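You operate a simulated robot arm through the tools that you are given. There is no shell and no other tool.

The job below is to be done with a simulated two-armed robot. You get a single attempt, and the scene is never put back.

## Task
Change the press block for the one marked FORM F, clamp it and set the stop to its number.
Fine: the old block goes on the steel plate before the bridge; slide the bed in last; the press's blue lever stays at HOLD.

It is judged by the outcome, as a careful person would: the job done as asked, and still so three seconds after it is handed in. It fails if anything else is knocked over, pushed out of place, dropped, spilled or broken.

## Robot
Two 7-joint arms with two-finger parallel grippers on one trunk that stands fixed in place. Base frame: the origin is at the foot of the trunk, x ahead of it, y to its left, z up. Units: mm, degrees, N and s.
The left shoulder is at [62, 199, 1154], the right one opposite. With the tool pointing down near the work surface each hand reaches from about 260 to 700 mm from the base axis, measured 20 degrees to its own side. Payload 1.57 kg a hand.
The tool frame of a hand sits at the grasp point between the pads (the TCP): z along the fingers, y along the line on which they close. The tips reach 30 mm beyond it. The gripper opens to 110 mm. The fingers are 24 mm wide and 12 mm thick; the gripper's body (48 by 112 mm) begins 78 mm behind the TCP.
Orientation is that of the tool frame in the base frame, as a unit quaternion [w, x, y, z]. With the fingers straight down and closing along the base's y, the tool's x points along the base's -x, its y along +y and its z along -z.

## Interface
- The arms move only by the tool apply_moves. It takes "left_plan", "right_plan" or both (then of equal length, played together; a hand with none holds still); each is a list of rows, each an object (a shift or turn left out is 0, a gripper value left out holds the last) with "xyz": the shift along the base's x, y, z in units of 500 mm (1.0 is 500 mm), a list of three; "rotation": the turn, a rotation vector about the base's x, y, z in units of 45 degrees (1.0 is 45 degrees), a list of three; "grip": the closure, from 0 (fully open) to 1 (shut). In form: [{"xyz": [x, y, z], "rotation": [rx, ry, rz], "grip": grip}, ...]. A call has 1 to 20 rows; each row is the pose to reach, as a shift and turn from the pose commanded when the call began. A call with a number of a shift or a turn outside -1 to 1 is refused whole. Each row takes 0.2 s and may step no farther than 50 mm and 8.6 degrees from the row before; otherwise, or with a gripper value out of range, the whole call is refused. Where a pose cannot be reached the arm comes as near as it can. A force on the tool above 40 N (or 10 N above the force at the start of the call, whichever is more), or a blocked arm, ends the call early, and 0.2 s more pass. Each finger travels about 72 mm/s and halts on what it meets, pressing with about 37 N; the grip force reading is that of the motor and also rises with nothing between the fingers. The clock runs only during rows and for 0.2 s after the last one: add rows that repeat a pose to give the fingers time. It gives the time, the measured TCP pose, the force on the tool (base axes), the opening and the grip force at its end, in the units of the frame above (readings bear some noise), with the torque about the TCP (base axes, N m) and any sound that the robot's microphone picked up.
- Cameras (640 x 400 px; columns grow to the right, rows downward): "scene" is now at [94.4, 68.3, 1731.4]; the picture's right is [0.65, -0.76, 0.00], its down [-0.57, -0.49, -0.66] and it looks along [0.50, 0.43, -0.75] (base axes); focal length 350 px, centre (320, 200). "left" rides on the left gripper at [70, -16, -141] in its tool frame; the picture's right is [0.23, 0.97, 0.00], its down [-0.85, 0.20, -0.48] and it looks along [-0.47, 0.11, 0.88] (tool axes); focal length 222 px, centre (320, 200). "right" rides on the right gripper at [70, 16, -141] in its tool frame; the picture's right is [-0.23, 0.97, 0.00], its down [-0.85, -0.20, -0.48] and it looks along [-0.47, -0.11, 0.88] (tool axes); focal length 222 px, centre (320, 200).
- get_image(camera): a new picture of that camera. It takes no simulated time.
- move_column(by): slides the trunk up (or, below 0, down) by that many mm; the arms and the scene camera ride with it, the base frame stays. It gives what a move gives, with no picture.
- turn_head(pan, tilt): turns the head with the scene camera to pan (to the left, within 86 degrees either way) and tilt (down, from -29 to 69), counted from straight ahead of the robot. It gives what a move gives.
- point_at(camera, pixels): for up to 12 pixels [column, row] of the newest picture of that camera ("zoom" is the newest enlarged one), the place [x, y, z] in the base frame of the surface seen there, good to about 2 mm, but the place of the scene camera against the robot may be out by one fixed shift of up to 25 mm in any direction. It takes no simulated time.
- close_up(camera, box): a new picture of the part [left, top, right, bottom] of that camera's present view, enlarged. It takes no simulated time.
- close_job(): hands the job in; it is judged then, once.

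Unless the task says otherwise, let go and move clear before handing in.

The tools are called after "Emit:" as name(argument=value, ...) on one line, values as JSON. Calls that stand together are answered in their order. apply_moves: Moves the arms, as the interface text tells. Its arguments: {"type":"object","properties":{"left_plan":{"type":"array"},"right_plan":{"type":"array"}},"required":[]} The other tools are called the same way: move_column (by) slides the trunk up or down; turn_head (pan, tilt) turns the head that bears the scene camera; get_image (camera) takes a picture; point_at (camera, pixels) gives the place of the surface under pixels of a picture; close_up (camera, box) takes an enlarged picture of a part of a camera's view; close_job () hands the job in.

At the start:

```text
time_s: 0.0
left_ee_pos: [359.1, 500.0, 1231.5]
left_ee_rot: [-0.001, 0.0, 1.0, 0.0]
left_force: [-0.2, -0.1, -0.5]
left_ft_torque: [0.0, 0.01, 0.01]
left_width: 109.8
left_grasp_force: 0.2
right_ee_pos: [441.1, 88.3, 1214.0]
right_ee_rot: [-0.001, 0.001, 1.0, -0.001]
right_force: [-0.1, 0.1, 0.0]
right_ft_torque: [0.04, -0.01, -0.01]
right_width: 110.0
right_grasp_force: 0.0
trunk travel left (down, up): [-750.0, 240.0]
head pan, tilt: [40.6, 48.7]
```

scene: 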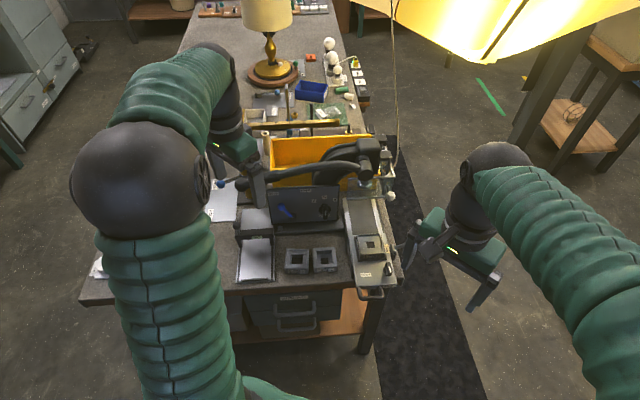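
right: 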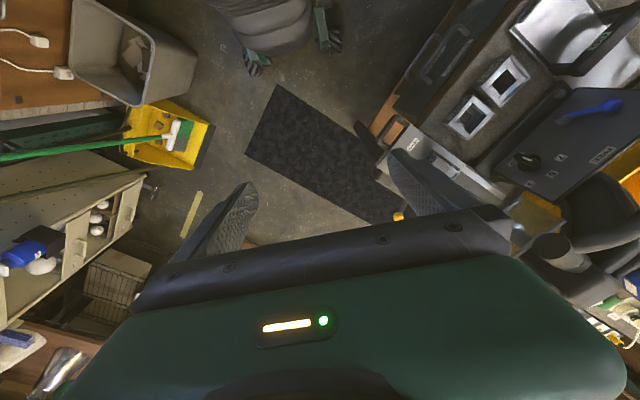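
left: 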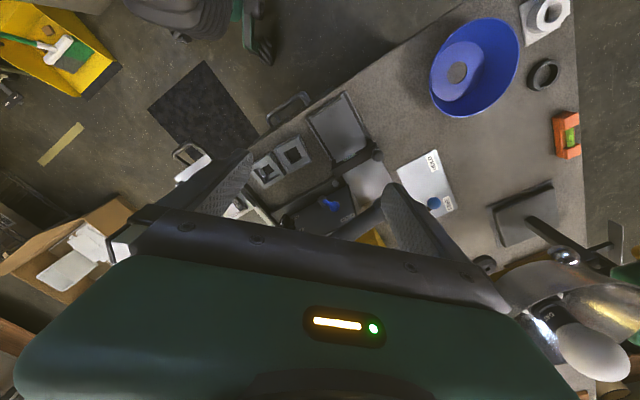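

The scene picture shows the press at about (300,200) with two blocks at (297,260) and (324,258), a plate at (257,258) and a bed/rail at (370,245) carrying a block. I will take close-ups to read the details.

Emit:
close_up(camera="scene", box=[220, 170, 420, 300])

Emit:
close_up(camera="scene", box=[330, 180, 420, 300])

Emit:
close_up(camera="right", box=[380, 0, 640, 200])

Emit:
close_up(camera="left", box=[170, 80, 400, 260])

```text
3.08 times, centred on (320, 235) of scene
```

zoom: 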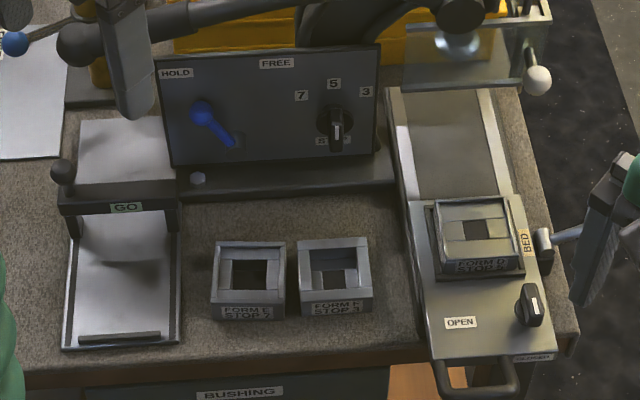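

```text
3.33 times, centred on (375, 240) of scene
```

zoom: 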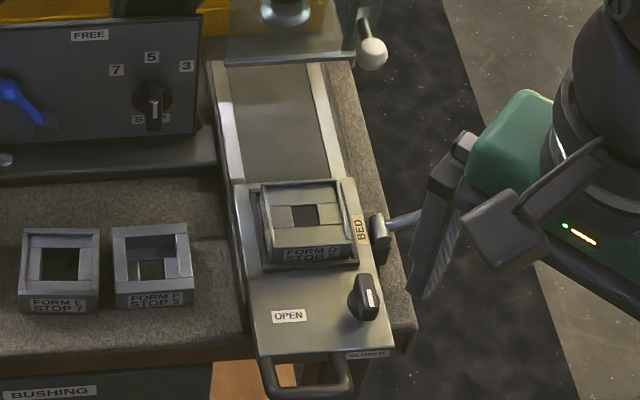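

```text
2.00 times, centred on (510, 100) of right
```

zoom: 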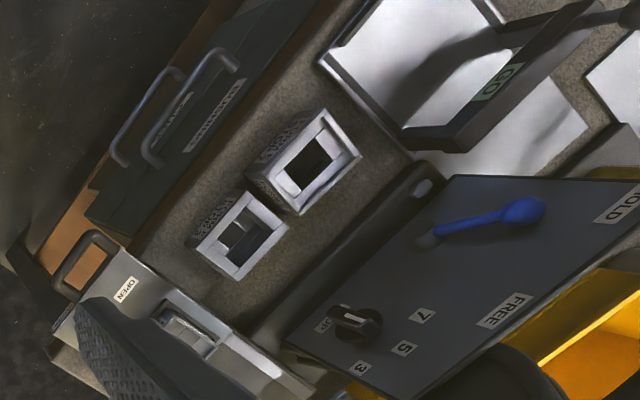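

```text
2.22 times, centred on (285, 170) of left
```

zoom: 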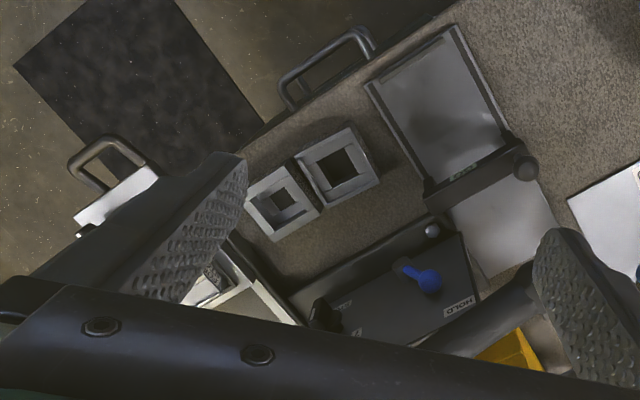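

The zooms show FORM D on the drawn-out bed, with FORM E and FORM F standing beside it, and a stop knob marked 3/5/7. I will zoom tighter to read the labels and the clamp knob.

Emit:
close_up(camera="scene", box=[280, 240, 344, 280])

Emit:
close_up(camera="scene", box=[340, 225, 404, 300])

Emit:
close_up(camera="scene", box=[265, 180, 350, 235])

Emit:
close_up(camera="scene", box=[225, 190, 290, 290])

Emit:
close_up(camera="scene", box=[320, 130, 410, 200])

```text
10.00 times, centred on (312, 260) of scene
```

zoom: 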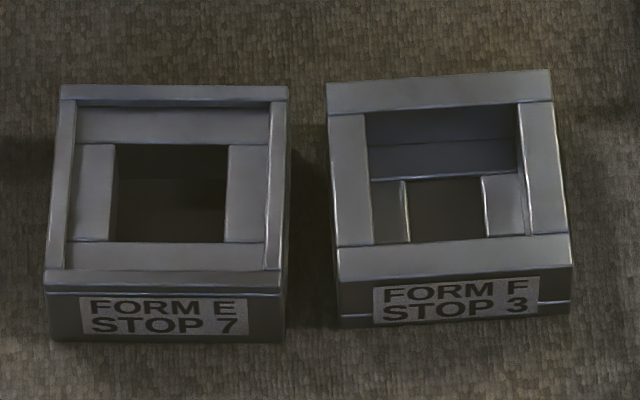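

```text
5.33 times, centred on (372, 262) of scene
```

zoom: 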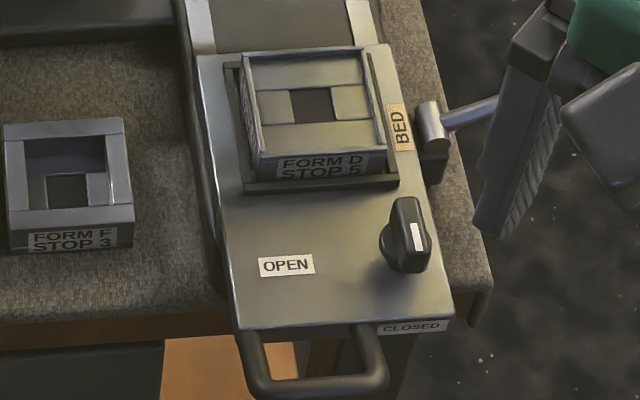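

```text
7.27 times, centred on (308, 208) of scene
```

zoom: 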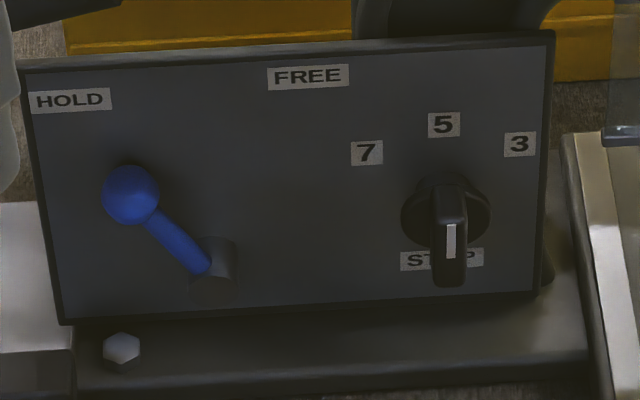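

```text
4.00 times, centred on (258, 240) of scene
```

zoom: 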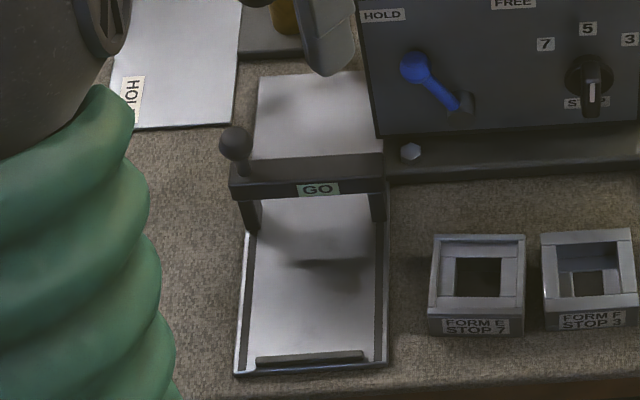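

```text
5.71 times, centred on (365, 165) of scene
```

zoom: 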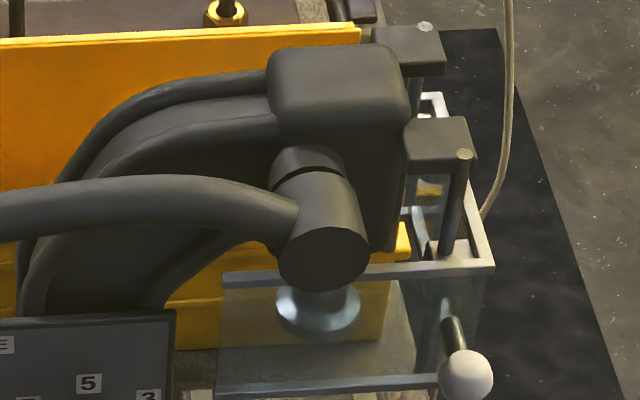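

The labels read clearly: FORM F is STOP 3 and FORM D, on the bed, is STOP 5. I will measure the main places from the scene picture.

Emit:
get_image(camera="scene")

Emit:
close_up(camera="scene", box=[340, 225, 404, 300])

Emit:
point_at(camera="zoom", pixels=[[242, 62], [362, 50], [384, 170], [262, 180], [250, 250], [340, 320], [418, 237], [405, 205], [425, 262], [286, 265], [410, 327], [320, 390]])

Emit:
point_at(camera="zoom", pixels=[[400, 130], [432, 115], [435, 160], [475, 110], [365, 120], [310, 60], [310, 140], [310, 100], [380, 183], [243, 190], [210, 90], [390, 50]])

Emit:
close_up(camera="scene", box=[280, 240, 344, 280])

Emit:
point_at(camera="zoom", pixels=[[62, 90], [286, 90], [284, 282], [48, 286], [328, 92], [550, 75], [570, 245], [338, 262], [440, 150], [450, 210], [300, 370], [455, 310]])

```text
taken
```

scene: 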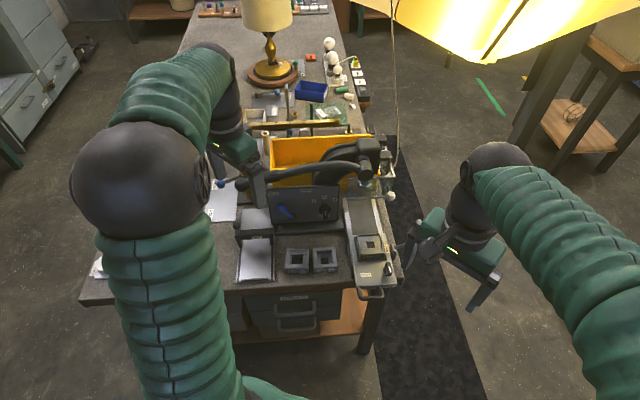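

```text
5.33 times, centred on (372, 262) of scene
```

zoom: 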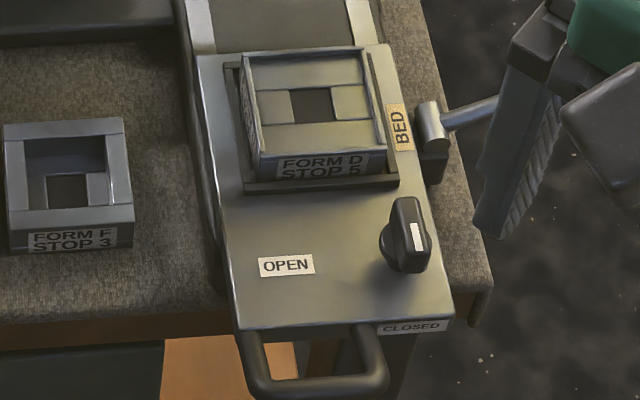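

```text
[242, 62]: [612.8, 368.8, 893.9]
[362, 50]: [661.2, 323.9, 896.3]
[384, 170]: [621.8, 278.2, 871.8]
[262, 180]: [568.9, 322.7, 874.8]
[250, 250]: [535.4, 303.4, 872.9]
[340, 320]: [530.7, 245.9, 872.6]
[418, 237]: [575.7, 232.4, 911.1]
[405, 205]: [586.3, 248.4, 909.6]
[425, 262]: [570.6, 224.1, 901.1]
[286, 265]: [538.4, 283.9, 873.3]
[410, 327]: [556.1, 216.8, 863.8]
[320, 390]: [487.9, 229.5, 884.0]
```

```text
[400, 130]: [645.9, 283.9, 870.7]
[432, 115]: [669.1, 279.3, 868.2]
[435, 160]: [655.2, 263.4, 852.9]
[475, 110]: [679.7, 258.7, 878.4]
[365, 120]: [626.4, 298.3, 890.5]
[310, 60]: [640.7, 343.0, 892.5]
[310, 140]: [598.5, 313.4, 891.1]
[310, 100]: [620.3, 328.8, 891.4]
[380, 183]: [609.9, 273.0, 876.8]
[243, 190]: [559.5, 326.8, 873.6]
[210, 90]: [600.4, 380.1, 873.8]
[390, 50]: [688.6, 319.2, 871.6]
```

```text
10.00 times, centred on (312, 260) of scene
```

zoom: 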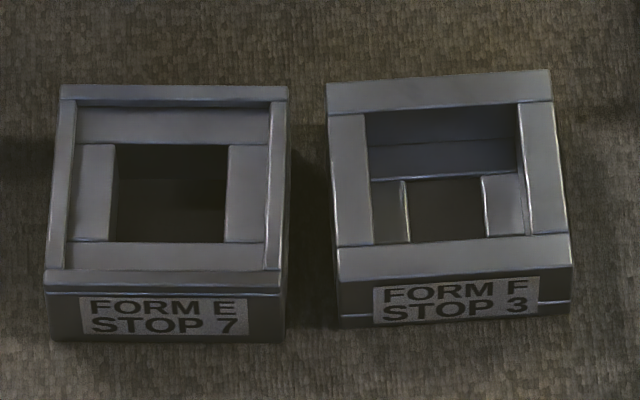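

```text
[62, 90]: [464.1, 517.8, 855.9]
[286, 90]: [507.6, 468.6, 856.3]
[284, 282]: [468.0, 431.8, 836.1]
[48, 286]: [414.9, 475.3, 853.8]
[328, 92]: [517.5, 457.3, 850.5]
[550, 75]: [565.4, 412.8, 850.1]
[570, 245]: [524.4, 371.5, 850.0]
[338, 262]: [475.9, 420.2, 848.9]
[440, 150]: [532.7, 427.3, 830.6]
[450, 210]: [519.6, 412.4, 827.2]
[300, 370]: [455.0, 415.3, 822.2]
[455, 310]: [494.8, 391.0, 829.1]
```

Measured distances show the bench is turned about 41–47° from the base and the bed lies near the edge of reach. I will measure the panel, stop knob, steel plate and guard next.

Emit:
close_up(camera="scene", box=[265, 180, 350, 235])

Emit:
point_at(camera="zoom", pixels=[[451, 240], [445, 195], [447, 280], [420, 210], [485, 215], [366, 153], [444, 124], [519, 144], [70, 300], [530, 285], [545, 50], [30, 80]])

Emit:
point_at(camera="zoom", pixels=[[130, 195], [205, 260], [70, 100], [308, 76], [300, 340], [560, 350], [120, 345], [600, 250], [640, 300], [610, 200], [570, 380], [400, 215]])

Emit:
close_up(camera="scene", box=[225, 190, 290, 290])

Emit:
point_at(camera="zoom", pixels=[[240, 370], [382, 360], [388, 200], [245, 220], [258, 160], [378, 155], [262, 80], [360, 75], [318, 190], [235, 145], [310, 355], [310, 300]])

Emit:
close_up(camera="scene", box=[320, 130, 410, 200])

Emit:
point_at(camera="zoom", pixels=[[466, 375], [450, 330], [488, 262], [318, 305], [325, 255], [440, 390], [230, 280], [300, 380], [480, 300], [445, 150], [405, 45], [340, 80]])

```text
7.27 times, centred on (308, 208) of scene
```

zoom: 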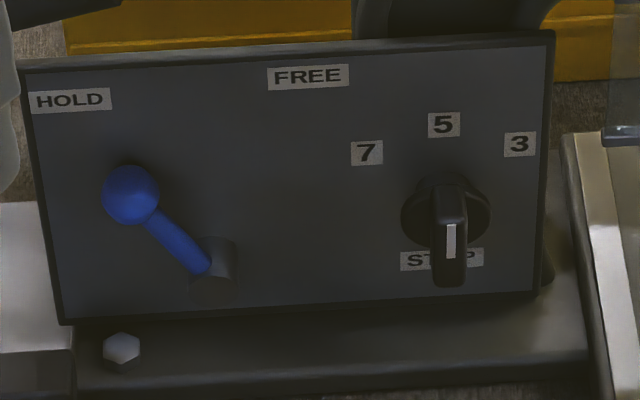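

```text
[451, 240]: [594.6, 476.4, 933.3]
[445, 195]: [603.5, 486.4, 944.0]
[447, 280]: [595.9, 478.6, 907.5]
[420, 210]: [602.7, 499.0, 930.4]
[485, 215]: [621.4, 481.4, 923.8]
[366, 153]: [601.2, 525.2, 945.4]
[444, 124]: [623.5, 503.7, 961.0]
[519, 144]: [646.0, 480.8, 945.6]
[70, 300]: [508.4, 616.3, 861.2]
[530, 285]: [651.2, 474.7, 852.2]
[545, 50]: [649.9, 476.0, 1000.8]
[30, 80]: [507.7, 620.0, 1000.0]
```

```text
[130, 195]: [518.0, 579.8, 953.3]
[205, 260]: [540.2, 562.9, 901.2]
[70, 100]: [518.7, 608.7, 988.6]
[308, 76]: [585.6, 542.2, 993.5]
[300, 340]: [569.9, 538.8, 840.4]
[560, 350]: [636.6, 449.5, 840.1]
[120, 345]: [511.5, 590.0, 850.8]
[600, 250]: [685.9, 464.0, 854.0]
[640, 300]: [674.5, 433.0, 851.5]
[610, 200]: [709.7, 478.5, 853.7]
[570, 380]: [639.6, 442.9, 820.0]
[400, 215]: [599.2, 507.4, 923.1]
```

```text
4.00 times, centred on (258, 240) of scene
```

zoom: 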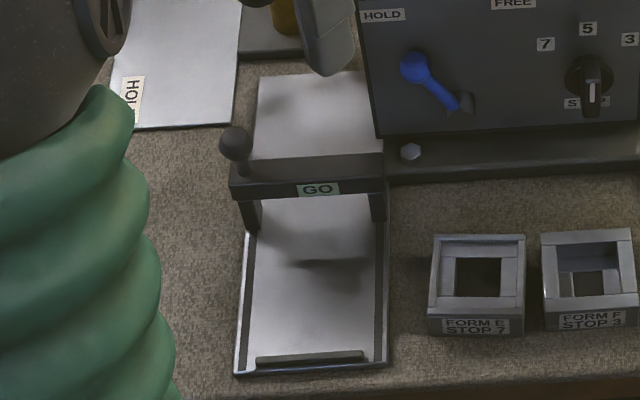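

```text
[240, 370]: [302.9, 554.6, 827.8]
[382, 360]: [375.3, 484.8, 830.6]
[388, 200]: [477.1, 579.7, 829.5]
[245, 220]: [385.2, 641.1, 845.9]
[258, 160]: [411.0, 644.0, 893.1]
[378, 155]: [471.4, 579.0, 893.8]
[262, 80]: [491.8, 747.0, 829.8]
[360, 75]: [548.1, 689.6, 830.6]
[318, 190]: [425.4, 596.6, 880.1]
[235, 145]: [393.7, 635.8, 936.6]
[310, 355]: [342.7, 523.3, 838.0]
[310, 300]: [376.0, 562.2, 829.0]
```

```text
5.71 times, centred on (365, 165) of scene
```

zoom: 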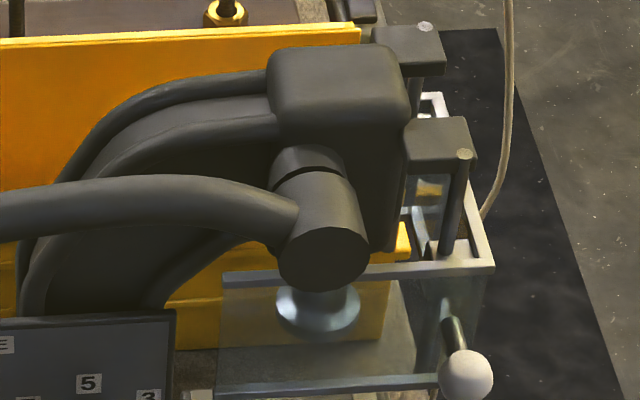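

```text
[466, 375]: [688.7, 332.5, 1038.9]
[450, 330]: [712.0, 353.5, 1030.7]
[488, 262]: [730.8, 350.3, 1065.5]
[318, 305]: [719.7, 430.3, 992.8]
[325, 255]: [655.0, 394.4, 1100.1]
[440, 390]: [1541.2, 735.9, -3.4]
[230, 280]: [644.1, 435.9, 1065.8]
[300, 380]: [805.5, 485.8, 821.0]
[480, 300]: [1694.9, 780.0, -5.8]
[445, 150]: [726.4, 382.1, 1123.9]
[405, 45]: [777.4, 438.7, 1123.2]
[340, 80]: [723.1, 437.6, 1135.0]
```

The panel is vertical and turned 45°, its knob sits at about (605,480,925), and the steel plate before the bridge is around (380,555,829). Now I will compare the same features through the left hand camera to find the scene camera's shift.

Emit:
close_up(camera="left", box=[230, 80, 400, 220])

Emit:
close_up(camera="right", box=[380, 40, 560, 200])

```text
2.86 times, centred on (315, 150) of left
```

zoom: 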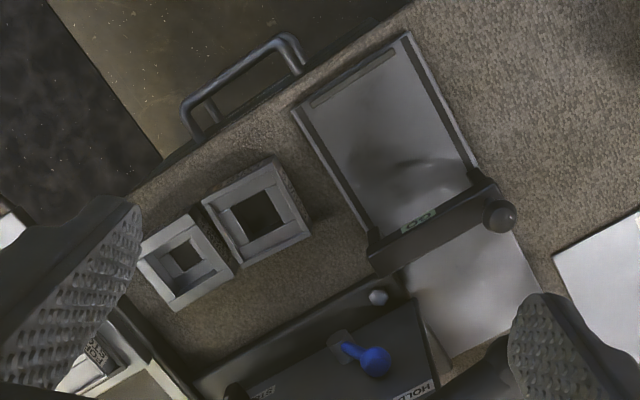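

```text
2.50 times, centred on (470, 120) of right
```

zoom: 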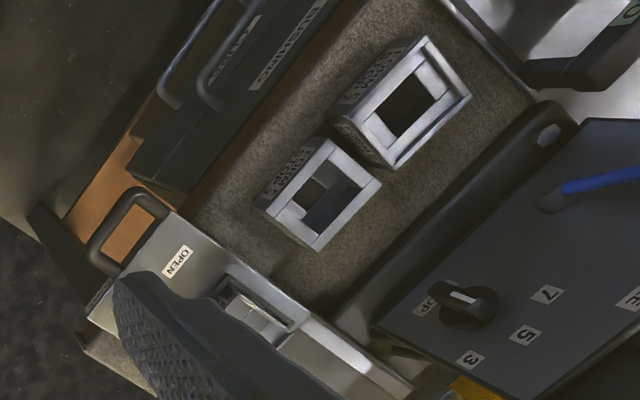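

The right-hand zoom shows blocks E and F with clear corners (F at (335,140), (380,182), (318,250), (268,210)). I will measure these for comparison with the scene camera.

Emit:
point_at(camera="zoom", pixels=[[327, 139], [379, 182], [318, 249], [268, 210], [427, 40], [468, 95], [398, 165], [525, 335], [470, 358], [547, 293], [178, 262], [468, 300]])

Emit:
close_up(camera="left", box=[230, 80, 400, 220])

Emit:
point_at(camera="zoom", pixels=[[190, 216], [233, 272], [175, 308], [140, 262], [275, 160], [310, 232], [247, 264], [205, 203], [408, 34], [294, 108], [368, 232], [478, 175]])

```text
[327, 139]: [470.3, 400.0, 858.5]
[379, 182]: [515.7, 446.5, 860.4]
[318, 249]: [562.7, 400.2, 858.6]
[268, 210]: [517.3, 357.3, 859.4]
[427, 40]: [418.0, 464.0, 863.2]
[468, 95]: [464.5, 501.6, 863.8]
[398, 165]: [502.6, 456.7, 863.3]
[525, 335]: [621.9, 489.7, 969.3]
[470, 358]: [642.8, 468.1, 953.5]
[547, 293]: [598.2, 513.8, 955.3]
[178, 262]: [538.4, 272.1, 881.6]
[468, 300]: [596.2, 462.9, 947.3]
```

```text
2.86 times, centred on (315, 150) of left
```

zoom: 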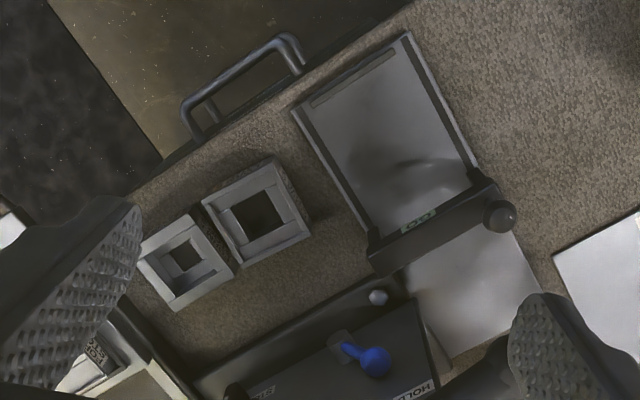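

```text
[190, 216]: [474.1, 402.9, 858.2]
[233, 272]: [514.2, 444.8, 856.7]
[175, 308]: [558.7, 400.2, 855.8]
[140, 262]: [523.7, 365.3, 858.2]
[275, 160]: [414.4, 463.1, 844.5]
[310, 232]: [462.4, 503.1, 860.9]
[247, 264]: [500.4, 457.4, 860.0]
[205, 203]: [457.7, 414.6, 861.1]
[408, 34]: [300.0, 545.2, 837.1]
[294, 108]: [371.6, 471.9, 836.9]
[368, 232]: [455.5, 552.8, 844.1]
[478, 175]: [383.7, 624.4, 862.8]
```

Comparing labels gives a scene shift of about (-2,-12.5,+8.6), and the true F centre is near (516,401) with its top at 858.5. I will check the press lever's place before moving the left hand over the bed.

Emit:
close_up(camera="scene", box=[200, 130, 400, 240])

Emit:
point_at(camera="zoom", pixels=[[150, 175], [215, 150], [300, 135], [400, 110], [490, 125], [520, 150], [605, 210], [75, 170], [560, 60], [640, 190], [470, 190], [605, 150]])

```text
3.20 times, centred on (300, 185) of scene
```

zoom: 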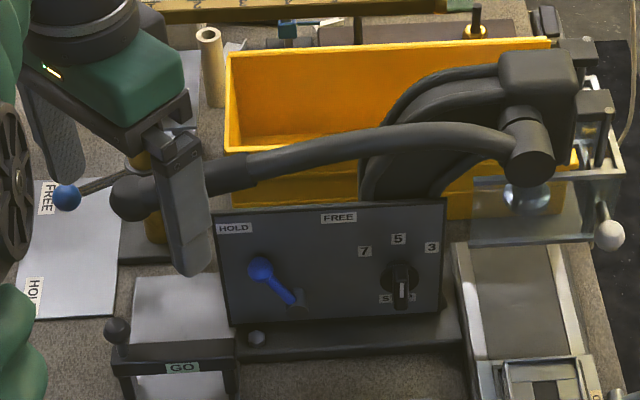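

```text
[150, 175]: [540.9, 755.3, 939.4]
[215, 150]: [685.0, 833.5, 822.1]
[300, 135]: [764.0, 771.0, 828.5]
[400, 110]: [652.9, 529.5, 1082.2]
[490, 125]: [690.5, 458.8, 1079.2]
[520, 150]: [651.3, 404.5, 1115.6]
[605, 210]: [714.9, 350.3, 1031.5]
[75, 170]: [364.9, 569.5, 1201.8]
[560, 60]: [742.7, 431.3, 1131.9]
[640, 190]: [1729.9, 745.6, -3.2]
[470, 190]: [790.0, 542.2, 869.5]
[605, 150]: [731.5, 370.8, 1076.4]
```

The press lever runs behind the panel plane, and the blue lever on the panel points to HOLD. I will move the right arm out of the way to its own side first.

Emit:
apply_moves(right_plan=[{"xyz": [-0.02, -0.09, 0]}, {"xyz": [-0.04, -0.18, 0]}, {"xyz": [-0.06, -0.27, 0]}, {"xyz": [-0.08, -0.36, 0]}, {"xyz": [-0.1, -0.45, 0]}, {"xyz": [-0.12, -0.54, 0]}, {"xyz": [-0.14, -0.63, 0]}])

```text
time_s: 1.6
left_ee_pos: [358.8, 495.8, 1233.0]
left_ee_rot: [0.0, 0.0, 1.0, 0.001]
left_force: [-0.1, -0.6, 0.4]
left_ft_torque: [0.01, -0.01, 0.0]
left_width: 109.8
left_grasp_force: 0.0
right_ee_pos: [373.2, -229.7, 1213.9]
right_ee_rot: [0.001, -0.001, 1.0, 0.0]
right_force: [-0.5, -0.8, 0.7]
right_ft_torque: [0.04, 0.02, 0.01]
right_width: 109.8
right_grasp_force: 0.0
trunk travel left (down, up): [-750.0, 240.0]
head pan, tilt: [40.6, 48.7]
```

The right hand is now clear at (373,-230). Next I will bring the left hand over the near side of the bed, turned +45°, so its camera looks forward along the bed.

Emit:
apply_moves(left_plan=[{"xyz": [0.031, -0.063, -0.022], "rotation": [0, 0, 0.111]}, {"xyz": [0.063, -0.127, -0.045], "rotation": [0, 0, 0.222]}, {"xyz": [0.094, -0.19, -0.067], "rotation": [0, 0, 0.333]}, {"xyz": [0.125, -0.253, -0.09], "rotation": [0, 0, 0.444]}, {"xyz": [0.157, -0.317, -0.112], "rotation": [0, 0, 0.556]}, {"xyz": [0.188, -0.38, -0.135], "rotation": [0, 0, 0.667]}, {"xyz": [0.219, -0.443, -0.157], "rotation": [0, 0, 0.778]}, {"xyz": [0.251, -0.507, -0.18], "rotation": [0, 0, 0.889]}, {"xyz": [0.282, -0.57, -0.202], "rotation": [0, 0, 1.0]}, {"xyz": [0.282, -0.57, -0.202], "rotation": [0, 0, 1.0]}])

Emit:
get_image(camera="left")

Emit:
get_image(camera="scene")

```text
time_s: 3.8
left_ee_pos: [500.1, 210.2, 1133.5]
left_ee_rot: [0.001, -0.382, 0.924, 0.002]
left_force: [0.5, -0.2, -0.7]
left_ft_torque: [-0.02, -0.01, -0.03]
left_width: 110.0
left_grasp_force: 0.0
right_ee_pos: [372.9, -229.3, 1213.9]
right_ee_rot: [0.0, 0.0, 1.0, 0.001]
right_force: [0.0, 0.7, 0.6]
right_ft_torque: [0.03, 0.02, 0.02]
right_width: 110.2
right_grasp_force: 0.0
trunk travel left (down, up): [-750.0, 240.0]
head pan, tilt: [40.6, 48.7]
```

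```text
taken
```

left: 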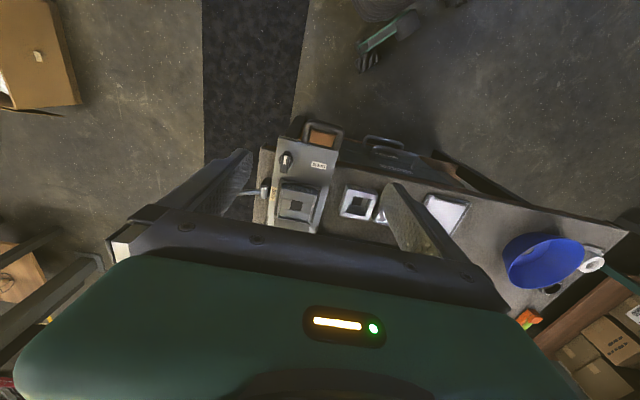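

```text
taken
```

scene: 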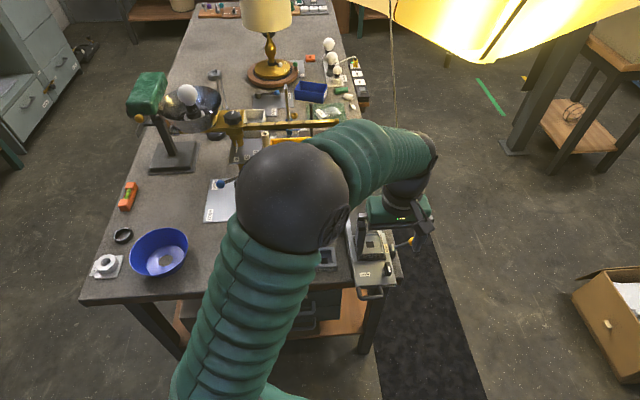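

The left camera now shows the bed at (300,190), with the clamp knob at (287,160), OPEN at (318,165) and the handle at (320,130). I will zoom in there.

Emit:
close_up(camera="left", box=[245, 115, 365, 240])

Emit:
point_at(camera="zoom", pixels=[[320, 200], [280, 200], [240, 200], [360, 200]])

```text
3.20 times, centred on (305, 178) of left
```

zoom: 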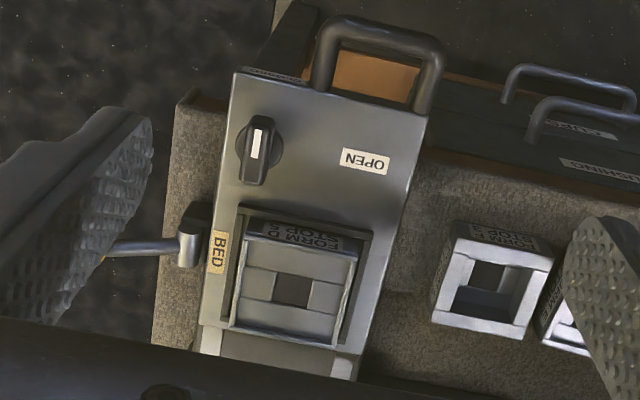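

```text
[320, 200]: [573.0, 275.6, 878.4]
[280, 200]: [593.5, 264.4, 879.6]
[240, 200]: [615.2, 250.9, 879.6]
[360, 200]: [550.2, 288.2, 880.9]
```

The zoom shows a side lever beside the BED label (cylinder at (190,240), rod going left to an orange tip). I will look at it closer from both cameras.

Emit:
close_up(camera="scene", box=[335, 205, 435, 305])

Emit:
close_up(camera="left", box=[240, 130, 310, 240])

Emit:
get_image(camera="right")

```text
4.00 times, centred on (385, 255) of scene
```

zoom: 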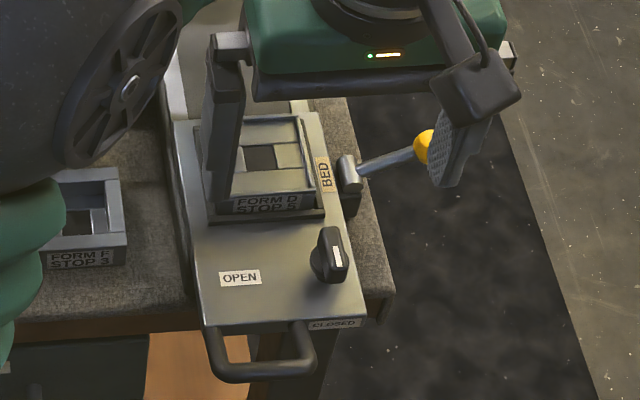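

```text
3.64 times, centred on (275, 185) of left
```

zoom: 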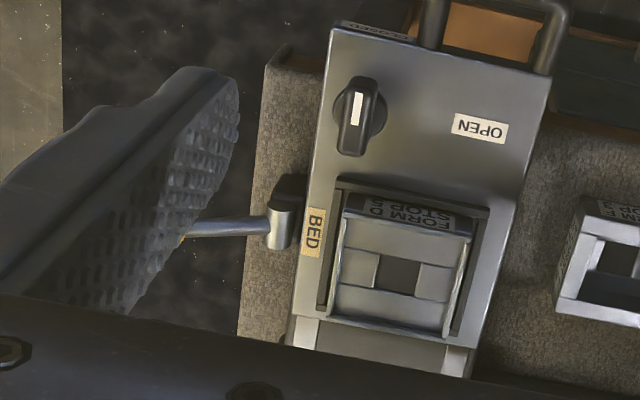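

```text
taken
```

right: 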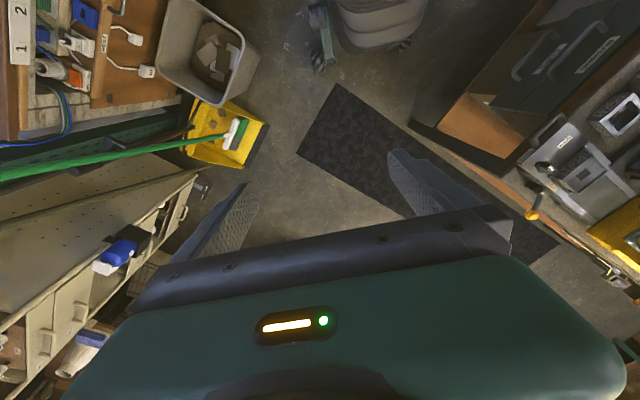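

The right camera shows the bed at (575,165) and a lever with a yellow ball at (533,213). I will zoom in there from this side.

Emit:
close_up(camera="right", box=[500, 80, 640, 240])

Emit:
close_up(camera="right", box=[515, 110, 595, 230])

```text
2.50 times, centred on (570, 160) of right
```

zoom: 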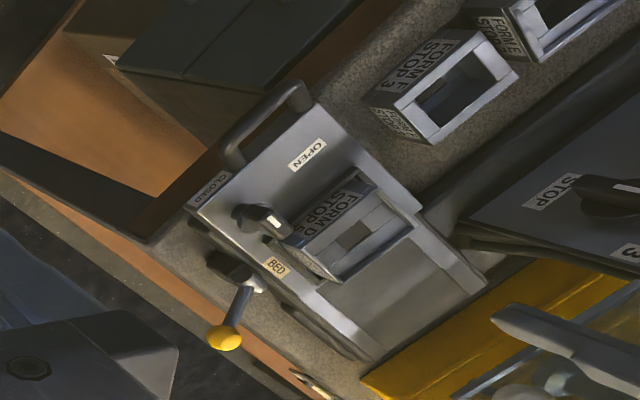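

```text
3.33 times, centred on (555, 170) of right
```

zoom: 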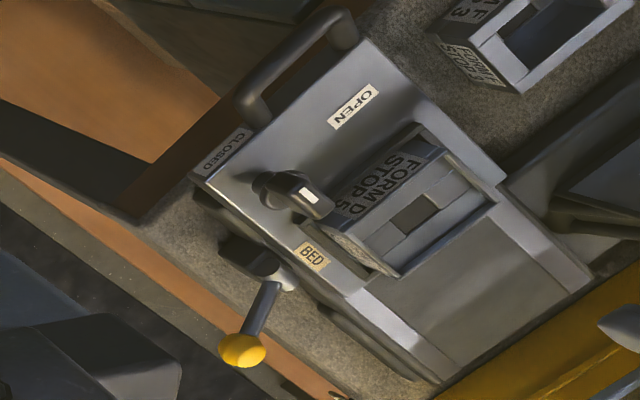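

I will measure the yellow-ball lever, the clamp knob and the bed corners from this right-hand zoom.

Emit:
point_at(camera="zoom", pixels=[[243, 348], [262, 308], [272, 290], [285, 275], [250, 252], [235, 265], [310, 195], [290, 180], [326, 212], [265, 185], [205, 178], [355, 42]])

Emit:
point_at(camera="zoom", pixels=[[505, 175], [365, 40], [345, 292], [412, 138], [495, 198], [395, 272], [340, 190], [240, 105], [290, 65], [350, 30], [310, 257], [340, 335]])

```text
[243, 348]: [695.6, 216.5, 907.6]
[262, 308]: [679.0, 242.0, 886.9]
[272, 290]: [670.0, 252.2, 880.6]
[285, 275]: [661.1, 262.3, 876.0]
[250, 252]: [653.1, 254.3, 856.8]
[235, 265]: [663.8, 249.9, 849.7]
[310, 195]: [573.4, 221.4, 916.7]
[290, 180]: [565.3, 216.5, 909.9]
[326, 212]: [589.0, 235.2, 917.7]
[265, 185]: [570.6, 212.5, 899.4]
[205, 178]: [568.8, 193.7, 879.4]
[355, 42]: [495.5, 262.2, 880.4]
```

```text
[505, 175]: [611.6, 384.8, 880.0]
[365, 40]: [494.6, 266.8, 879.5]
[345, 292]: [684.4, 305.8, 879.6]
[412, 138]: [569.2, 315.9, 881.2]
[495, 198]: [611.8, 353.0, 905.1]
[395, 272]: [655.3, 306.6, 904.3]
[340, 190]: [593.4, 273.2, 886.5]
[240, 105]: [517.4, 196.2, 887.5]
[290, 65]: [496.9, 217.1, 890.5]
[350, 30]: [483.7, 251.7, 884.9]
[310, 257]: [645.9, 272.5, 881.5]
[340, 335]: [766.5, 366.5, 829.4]
```

The bed is at 45°, with top at z 880; block D is near (611,308) and its lever pivots at (661,262,876). I will close the fingers and move left a little, so the camera sees the lever and knob unobstructed.

Emit:
apply_moves(left_plan=[{"xyz": [0.045, 0.06, -0.02], "grip": 1}, {"xyz": [0.09, 0.12, -0.04], "grip": 1}, {"xyz": [0.135, 0.18, -0.06], "grip": 1}, {"xyz": [0.18, 0.24, -0.08], "grip": 1}, {"xyz": [0.18, 0.24, -0.08], "grip": 1}])

Emit:
get_image(camera="left")

Emit:
close_up(camera="left", box=[180, 100, 330, 230])

```text
time_s: 5.0
left_ee_pos: [589.2, 335.7, 1092.3]
left_ee_rot: [-0.001, -0.382, 0.924, 0.001]
left_force: [-0.1, -0.4, 0.4]
left_ft_torque: [0.01, 0.01, 0.01]
left_width: 0.1
left_grasp_force: 21.1
right_ee_pos: [373.4, -227.0, 1213.5]
right_ee_rot: [-0.001, 0.0, 1.0, 0.0]
right_force: [-0.5, -0.3, 0.2]
right_ft_torque: [0.02, 0.02, 0.02]
right_width: 110.0
right_grasp_force: 0.1
trunk travel left (down, up): [-750.0, 240.0]
head pan, tilt: [40.6, 48.7]
```

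```text
taken
```

left: 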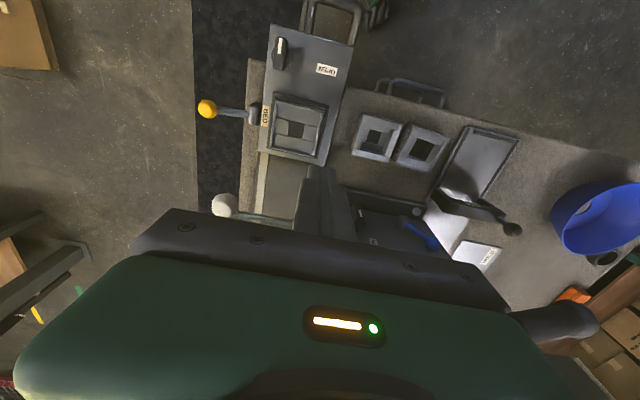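

```text
3.08 times, centred on (255, 165) of left
```

zoom: 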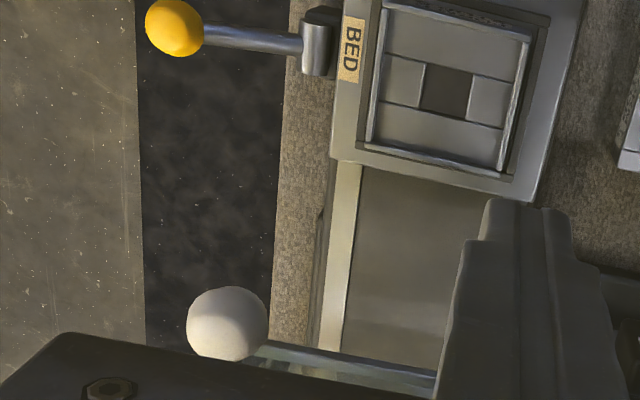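

The view is now clear: the yellow ball at (207,108), knob at (280,50), BED lever and white guard ball at (223,205). I will zoom on the bed and knob, then measure them.

Emit:
close_up(camera="left", box=[190, 0, 370, 120])

Emit:
close_up(camera="left", box=[240, 80, 350, 180])

Emit:
point_at(camera="left", pixels=[[280, 48], [278, 60], [281, 40], [207, 108], [230, 112], [255, 112], [265, 115], [290, 128], [276, 95], [328, 105], [314, 155], [267, 148]])

```text
3.33 times, centred on (280, 60) of left
```

zoom: 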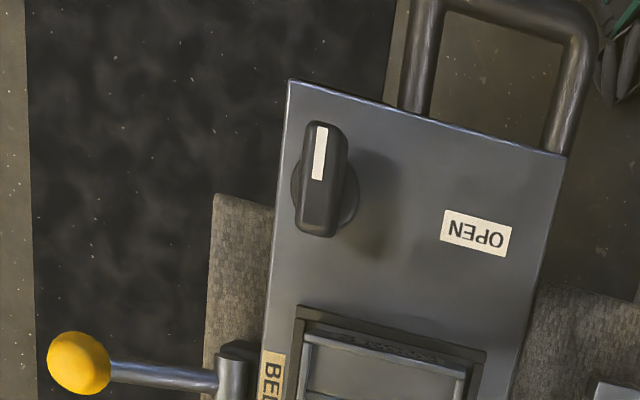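

```text
4.00 times, centred on (295, 130) of left
```

zoom: 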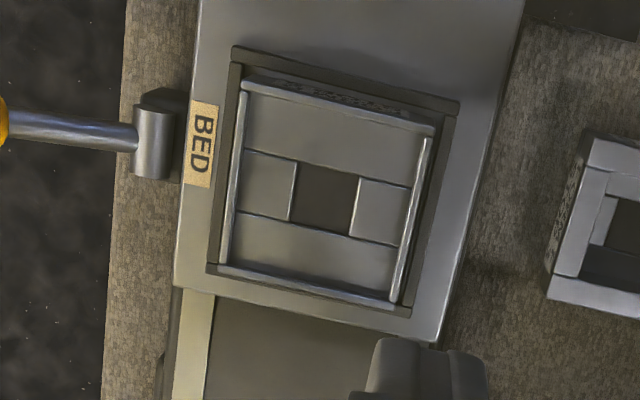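

```text
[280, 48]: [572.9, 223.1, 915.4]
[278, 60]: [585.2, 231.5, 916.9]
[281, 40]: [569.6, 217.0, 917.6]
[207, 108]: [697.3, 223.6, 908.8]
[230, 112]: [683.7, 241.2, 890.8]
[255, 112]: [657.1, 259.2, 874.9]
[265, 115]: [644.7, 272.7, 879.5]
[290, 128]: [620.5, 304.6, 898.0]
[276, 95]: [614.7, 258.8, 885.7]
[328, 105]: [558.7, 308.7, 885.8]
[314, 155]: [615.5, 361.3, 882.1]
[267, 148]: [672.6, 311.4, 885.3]
```

The zoom shows the knob's white mark at its robot-side end, so it points to CLOSED. I will measure the bar's edges, the block D edges and the disc more exactly.

Emit:
close_up(camera="left", box=[250, 20, 310, 80])

```text
6.67 times, centred on (280, 50) of left
```

zoom: 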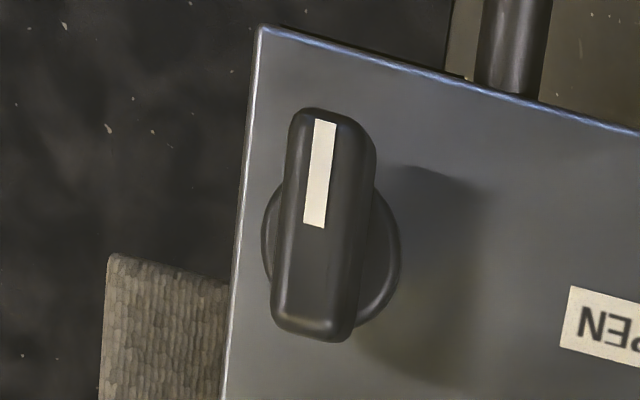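

Emit:
point_at(camera="zoom", pixels=[[325, 114], [310, 325], [296, 130], [280, 305], [352, 130], [338, 310], [320, 220], [290, 220], [348, 220], [368, 160], [388, 250], [270, 240]])

Emit:
close_up(camera="left", box=[240, 80, 350, 180])

Emit:
point_at(camera="zoom", pixels=[[245, 82], [433, 130], [398, 300], [222, 265], [325, 196], [235, 55], [455, 110], [408, 310], [210, 268], [340, 90], [310, 290], [440, 115]])

```text
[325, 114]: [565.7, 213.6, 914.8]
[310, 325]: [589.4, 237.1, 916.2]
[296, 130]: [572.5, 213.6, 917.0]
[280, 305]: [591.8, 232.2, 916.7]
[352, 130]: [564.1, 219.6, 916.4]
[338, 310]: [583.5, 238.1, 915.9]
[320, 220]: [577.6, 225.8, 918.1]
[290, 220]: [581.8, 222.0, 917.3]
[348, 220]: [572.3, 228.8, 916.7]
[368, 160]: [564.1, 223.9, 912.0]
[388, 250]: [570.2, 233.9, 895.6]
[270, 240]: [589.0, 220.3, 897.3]
```

```text
4.00 times, centred on (295, 130) of left
```

zoom: 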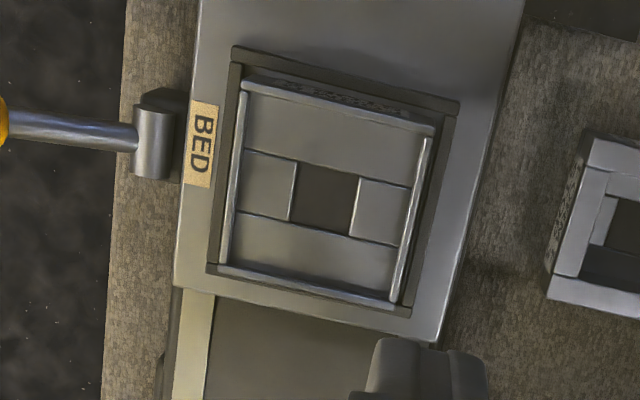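

```text
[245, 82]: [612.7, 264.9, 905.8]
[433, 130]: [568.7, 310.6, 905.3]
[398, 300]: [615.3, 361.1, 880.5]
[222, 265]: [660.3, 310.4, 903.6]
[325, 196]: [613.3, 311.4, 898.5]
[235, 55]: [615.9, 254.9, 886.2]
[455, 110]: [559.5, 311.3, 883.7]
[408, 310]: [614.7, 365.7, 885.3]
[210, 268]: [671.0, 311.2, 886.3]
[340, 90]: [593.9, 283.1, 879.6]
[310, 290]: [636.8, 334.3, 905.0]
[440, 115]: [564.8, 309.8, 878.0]
```

The knob's centre is at about (578,226) with its bar top at 917, and the seat frame and block D are both centred at (615,310.7). I will take a few resting readings to average out the pose noise before I approach.

Emit:
apply_moves(left_plan=[{"xyz": [0, 0, 0], "grip": 1}])

Emit:
apply_moves(left_plan=[{"xyz": [0, 0, 0], "grip": 0}])

Emit:
apply_moves(left_plan=[{"xyz": [0, 0, 0], "grip": 0}])

Emit:
apply_moves(left_plan=[{"xyz": [0, 0, 0], "grip": 0}])

```text
time_s: 5.4
left_ee_pos: [589.7, 333.8, 1090.4]
left_ee_rot: [0.0, -0.382, 0.924, 0.002]
left_force: [0.1, -0.2, 0.5]
left_ft_torque: [0.04, 0.0, 0.0]
left_width: 0.2
left_grasp_force: 21.3
right_ee_pos: [374.7, -226.7, 1214.3]
right_ee_rot: [0.0, 0.0, 1.0, 0.0]
right_force: [-0.7, 0.1, 0.5]
right_ft_torque: [-0.04, 0.0, -0.01]
right_width: 110.1
right_grasp_force: 0.1
trunk travel left (down, up): [-750.0, 240.0]
head pan, tilt: [40.6, 48.7]
```

```text
time_s: 5.8
left_ee_pos: [589.8, 334.7, 1091.8]
left_ee_rot: [0.0, -0.382, 0.924, 0.001]
left_force: [0.0, -0.7, -1.0]
left_ft_torque: [-0.02, 0.01, 0.0]
left_width: 52.5
left_grasp_force: 0.1
right_ee_pos: [374.4, -226.9, 1212.7]
right_ee_rot: [0.0, 0.0, 1.0, 0.0]
right_force: [0.6, 0.5, 1.0]
right_ft_torque: [-0.03, -0.02, -0.01]
right_width: 109.9
right_grasp_force: 0.1
trunk travel left (down, up): [-750.0, 240.0]
head pan, tilt: [40.6, 48.7]
```

```text
time_s: 6.2
left_ee_pos: [589.6, 334.8, 1091.8]
left_ee_rot: [-0.001, -0.382, 0.924, 0.001]
left_force: [0.2, -0.9, -0.2]
left_ft_torque: [-0.03, -0.04, 0.02]
left_width: 109.4
left_grasp_force: 0.2
right_ee_pos: [374.4, -226.9, 1214.6]
right_ee_rot: [-0.001, 0.0, 1.0, 0.0]
right_force: [-0.8, -0.2, -0.6]
right_ft_torque: [0.0, 0.03, 0.03]
right_width: 110.0
right_grasp_force: 0.1
trunk travel left (down, up): [-750.0, 240.0]
head pan, tilt: [40.6, 48.7]
```

```text
time_s: 6.6
left_ee_pos: [589.4, 333.5, 1092.0]
left_ee_rot: [-0.001, -0.382, 0.924, 0.0]
left_force: [0.1, 0.1, -0.5]
left_ft_torque: [-0.02, 0.0, 0.0]
left_width: 109.7
left_grasp_force: 0.1
right_ee_pos: [373.6, -226.9, 1213.7]
right_ee_rot: [0.0, 0.0, 1.0, 0.0]
right_force: [-0.3, -0.8, -0.1]
right_ft_torque: [-0.01, -0.02, -0.02]
right_width: 109.7
right_grasp_force: 0.0
trunk travel left (down, up): [-750.0, 240.0]
head pan, tilt: [40.6, 48.7]
```

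The averaged pose is (589.6,334.3,1091.6). I will move over the clamp knob at z≈1000 with fingers half open, then check the pose.

Emit:
apply_moves(left_plan=[{"xyz": [-0.006, -0.054, -0.046], "grip": 0.5}, {"xyz": [-0.012, -0.108, -0.092], "grip": 0.5}, {"xyz": [-0.018, -0.162, -0.138], "grip": 0.5}, {"xyz": [-0.0232, -0.2166, -0.1832], "grip": 0.5}, {"xyz": [-0.0232, -0.2166, -0.1832], "grip": 0.5}])

Emit:
apply_moves(left_plan=[{"xyz": [0, 0, 0], "grip": 0.5}])

Emit:
apply_moves(left_plan=[{"xyz": [0, 0, 0], "grip": 0.5}])

Emit:
get_image(camera="left")

Emit:
close_up(camera="scene", box=[335, 205, 435, 305])

```text
time_s: 7.8
left_ee_pos: [575.6, 223.5, 998.8]
left_ee_rot: [-0.001, -0.383, 0.924, 0.002]
left_force: [-0.1, 0.0, 0.2]
left_ft_torque: [0.01, 0.0, 0.01]
left_width: 55.2
left_grasp_force: 0.1
right_ee_pos: [375.0, -228.9, 1212.3]
right_ee_rot: [0.001, 0.0, 1.0, 0.001]
right_force: [0.9, 0.1, -0.4]
right_ft_torque: [0.01, -0.02, -0.03]
right_width: 109.9
right_grasp_force: 0.1
trunk travel left (down, up): [-750.0, 240.0]
head pan, tilt: [40.6, 48.7]
```

```text
time_s: 8.2
left_ee_pos: [577.0, 225.1, 999.3]
left_ee_rot: [-0.001, -0.383, 0.924, 0.002]
left_force: [0.6, 0.1, -0.1]
left_ft_torque: [-0.01, 0.0, 0.0]
left_width: 55.0
left_grasp_force: 0.0
right_ee_pos: [373.9, -228.1, 1214.6]
right_ee_rot: [0.0, 0.0, 1.0, 0.0]
right_force: [0.2, 0.2, 0.3]
right_ft_torque: [-0.01, 0.0, -0.01]
right_width: 110.0
right_grasp_force: 0.1
trunk travel left (down, up): [-750.0, 240.0]
head pan, tilt: [40.6, 48.7]
```

```text
time_s: 8.6
left_ee_pos: [577.4, 224.6, 998.0]
left_ee_rot: [0.0, -0.383, 0.924, 0.001]
left_force: [0.1, 0.6, -0.2]
left_ft_torque: [0.02, -0.02, 0.04]
left_width: 54.8
left_grasp_force: 0.0
right_ee_pos: [374.1, -228.2, 1215.2]
right_ee_rot: [0.0, 0.0, 1.0, 0.0]
right_force: [0.6, 0.9, 0.4]
right_ft_torque: [-0.01, -0.01, 0.0]
right_width: 109.9
right_grasp_force: 0.1
trunk travel left (down, up): [-750.0, 240.0]
head pan, tilt: [40.6, 48.7]
```

```text
taken
```

left: 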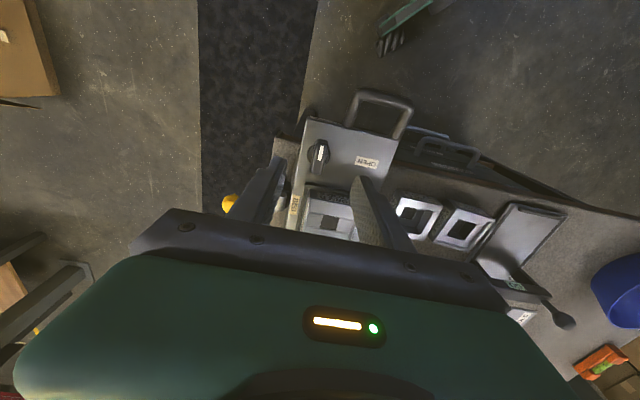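

```text
4.00 times, centred on (385, 255) of scene
```

zoom: 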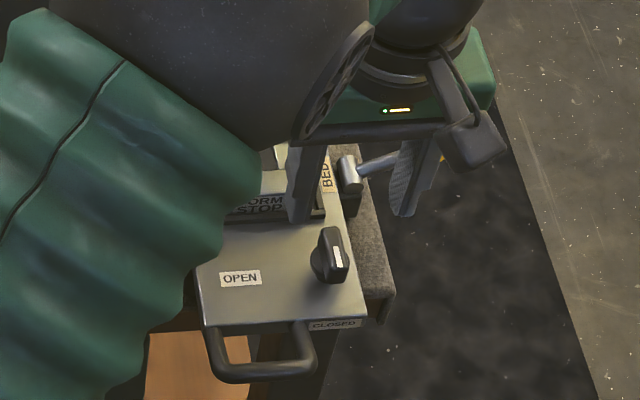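

The averaged pose is (576.7,224.4,998.7), and the knob appears at (319,155), close to where the tool axis should project (319,157). I will zoom to confirm before descending.

Emit:
close_up(camera="left", box=[290, 130, 350, 180])

Emit:
point_at(camera="zoom", pixels=[[320, 160], [320, 200], [320, 240], [290, 200], [350, 200]])

```text
8.00 times, centred on (320, 155) of left
```

zoom: 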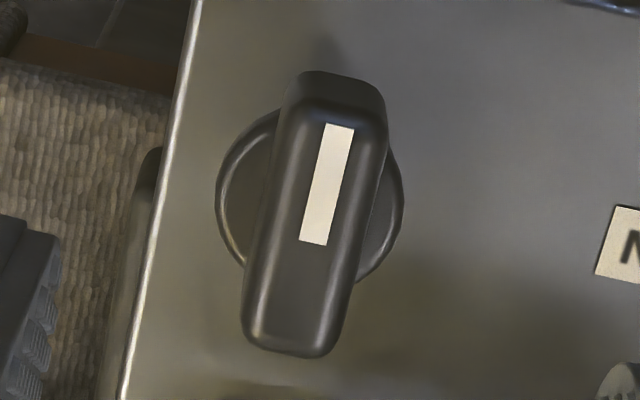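

```text
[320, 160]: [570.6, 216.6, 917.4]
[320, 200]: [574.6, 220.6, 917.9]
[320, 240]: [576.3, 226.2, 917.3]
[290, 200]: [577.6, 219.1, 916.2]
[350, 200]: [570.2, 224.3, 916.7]
```

The bar's centre is about 2 mm ahead of the tool axis, matching the reading. I will correct it, lower to TCP z≈929, then close on the bar.

Emit:
apply_moves(left_plan=[{"xyz": [0.0026, 0.0032, -0.035], "grip": 0.5}, {"xyz": [0.0026, 0.0032, -0.07], "grip": 0.5}, {"xyz": [0.0026, 0.0032, -0.105], "grip": 0.5}, {"xyz": [0.0026, 0.0032, -0.139], "grip": 0.5}, {"xyz": [0.0026, 0.0032, -0.139], "grip": 0.5}])

Emit:
get_image(camera="left")

Emit:
close_up(camera="left", box=[260, 120, 380, 220])

```text
time_s: 9.8
left_ee_pos: [578.5, 224.7, 931.4]
left_ee_rot: [0.0, -0.383, 0.924, 0.001]
left_force: [-0.3, 0.2, 0.8]
left_ft_torque: [0.03, 0.0, 0.03]
left_width: 55.1
left_grasp_force: 0.0
right_ee_pos: [373.9, -226.9, 1212.8]
right_ee_rot: [0.001, 0.0, 1.0, 0.0]
right_force: [-0.3, 0.0, -0.1]
right_ft_torque: [0.02, 0.02, 0.02]
right_width: 110.1
right_grasp_force: 0.0
trunk travel left (down, up): [-750.0, 240.0]
head pan, tilt: [40.6, 48.7]
```

```text
taken
```

left: 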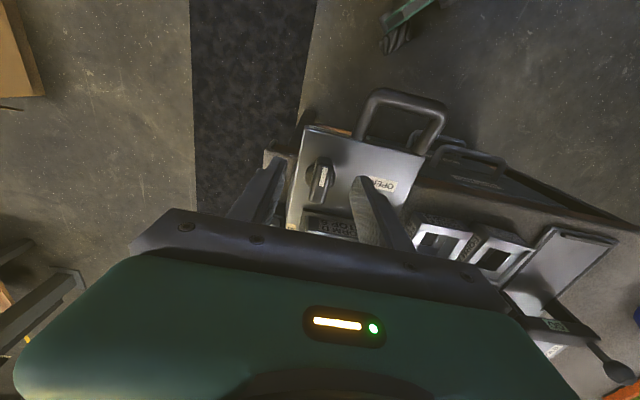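

```text
4.00 times, centred on (320, 170) of left
```

zoom: 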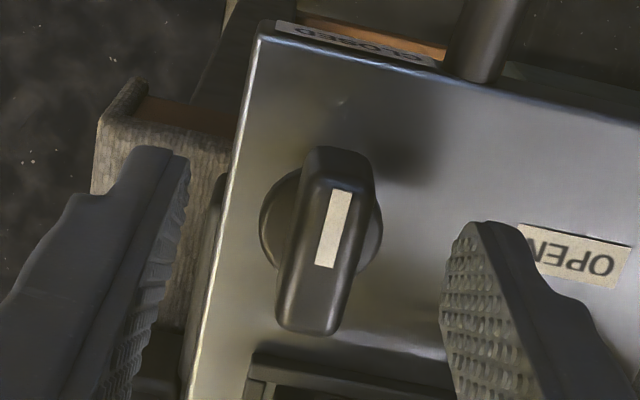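

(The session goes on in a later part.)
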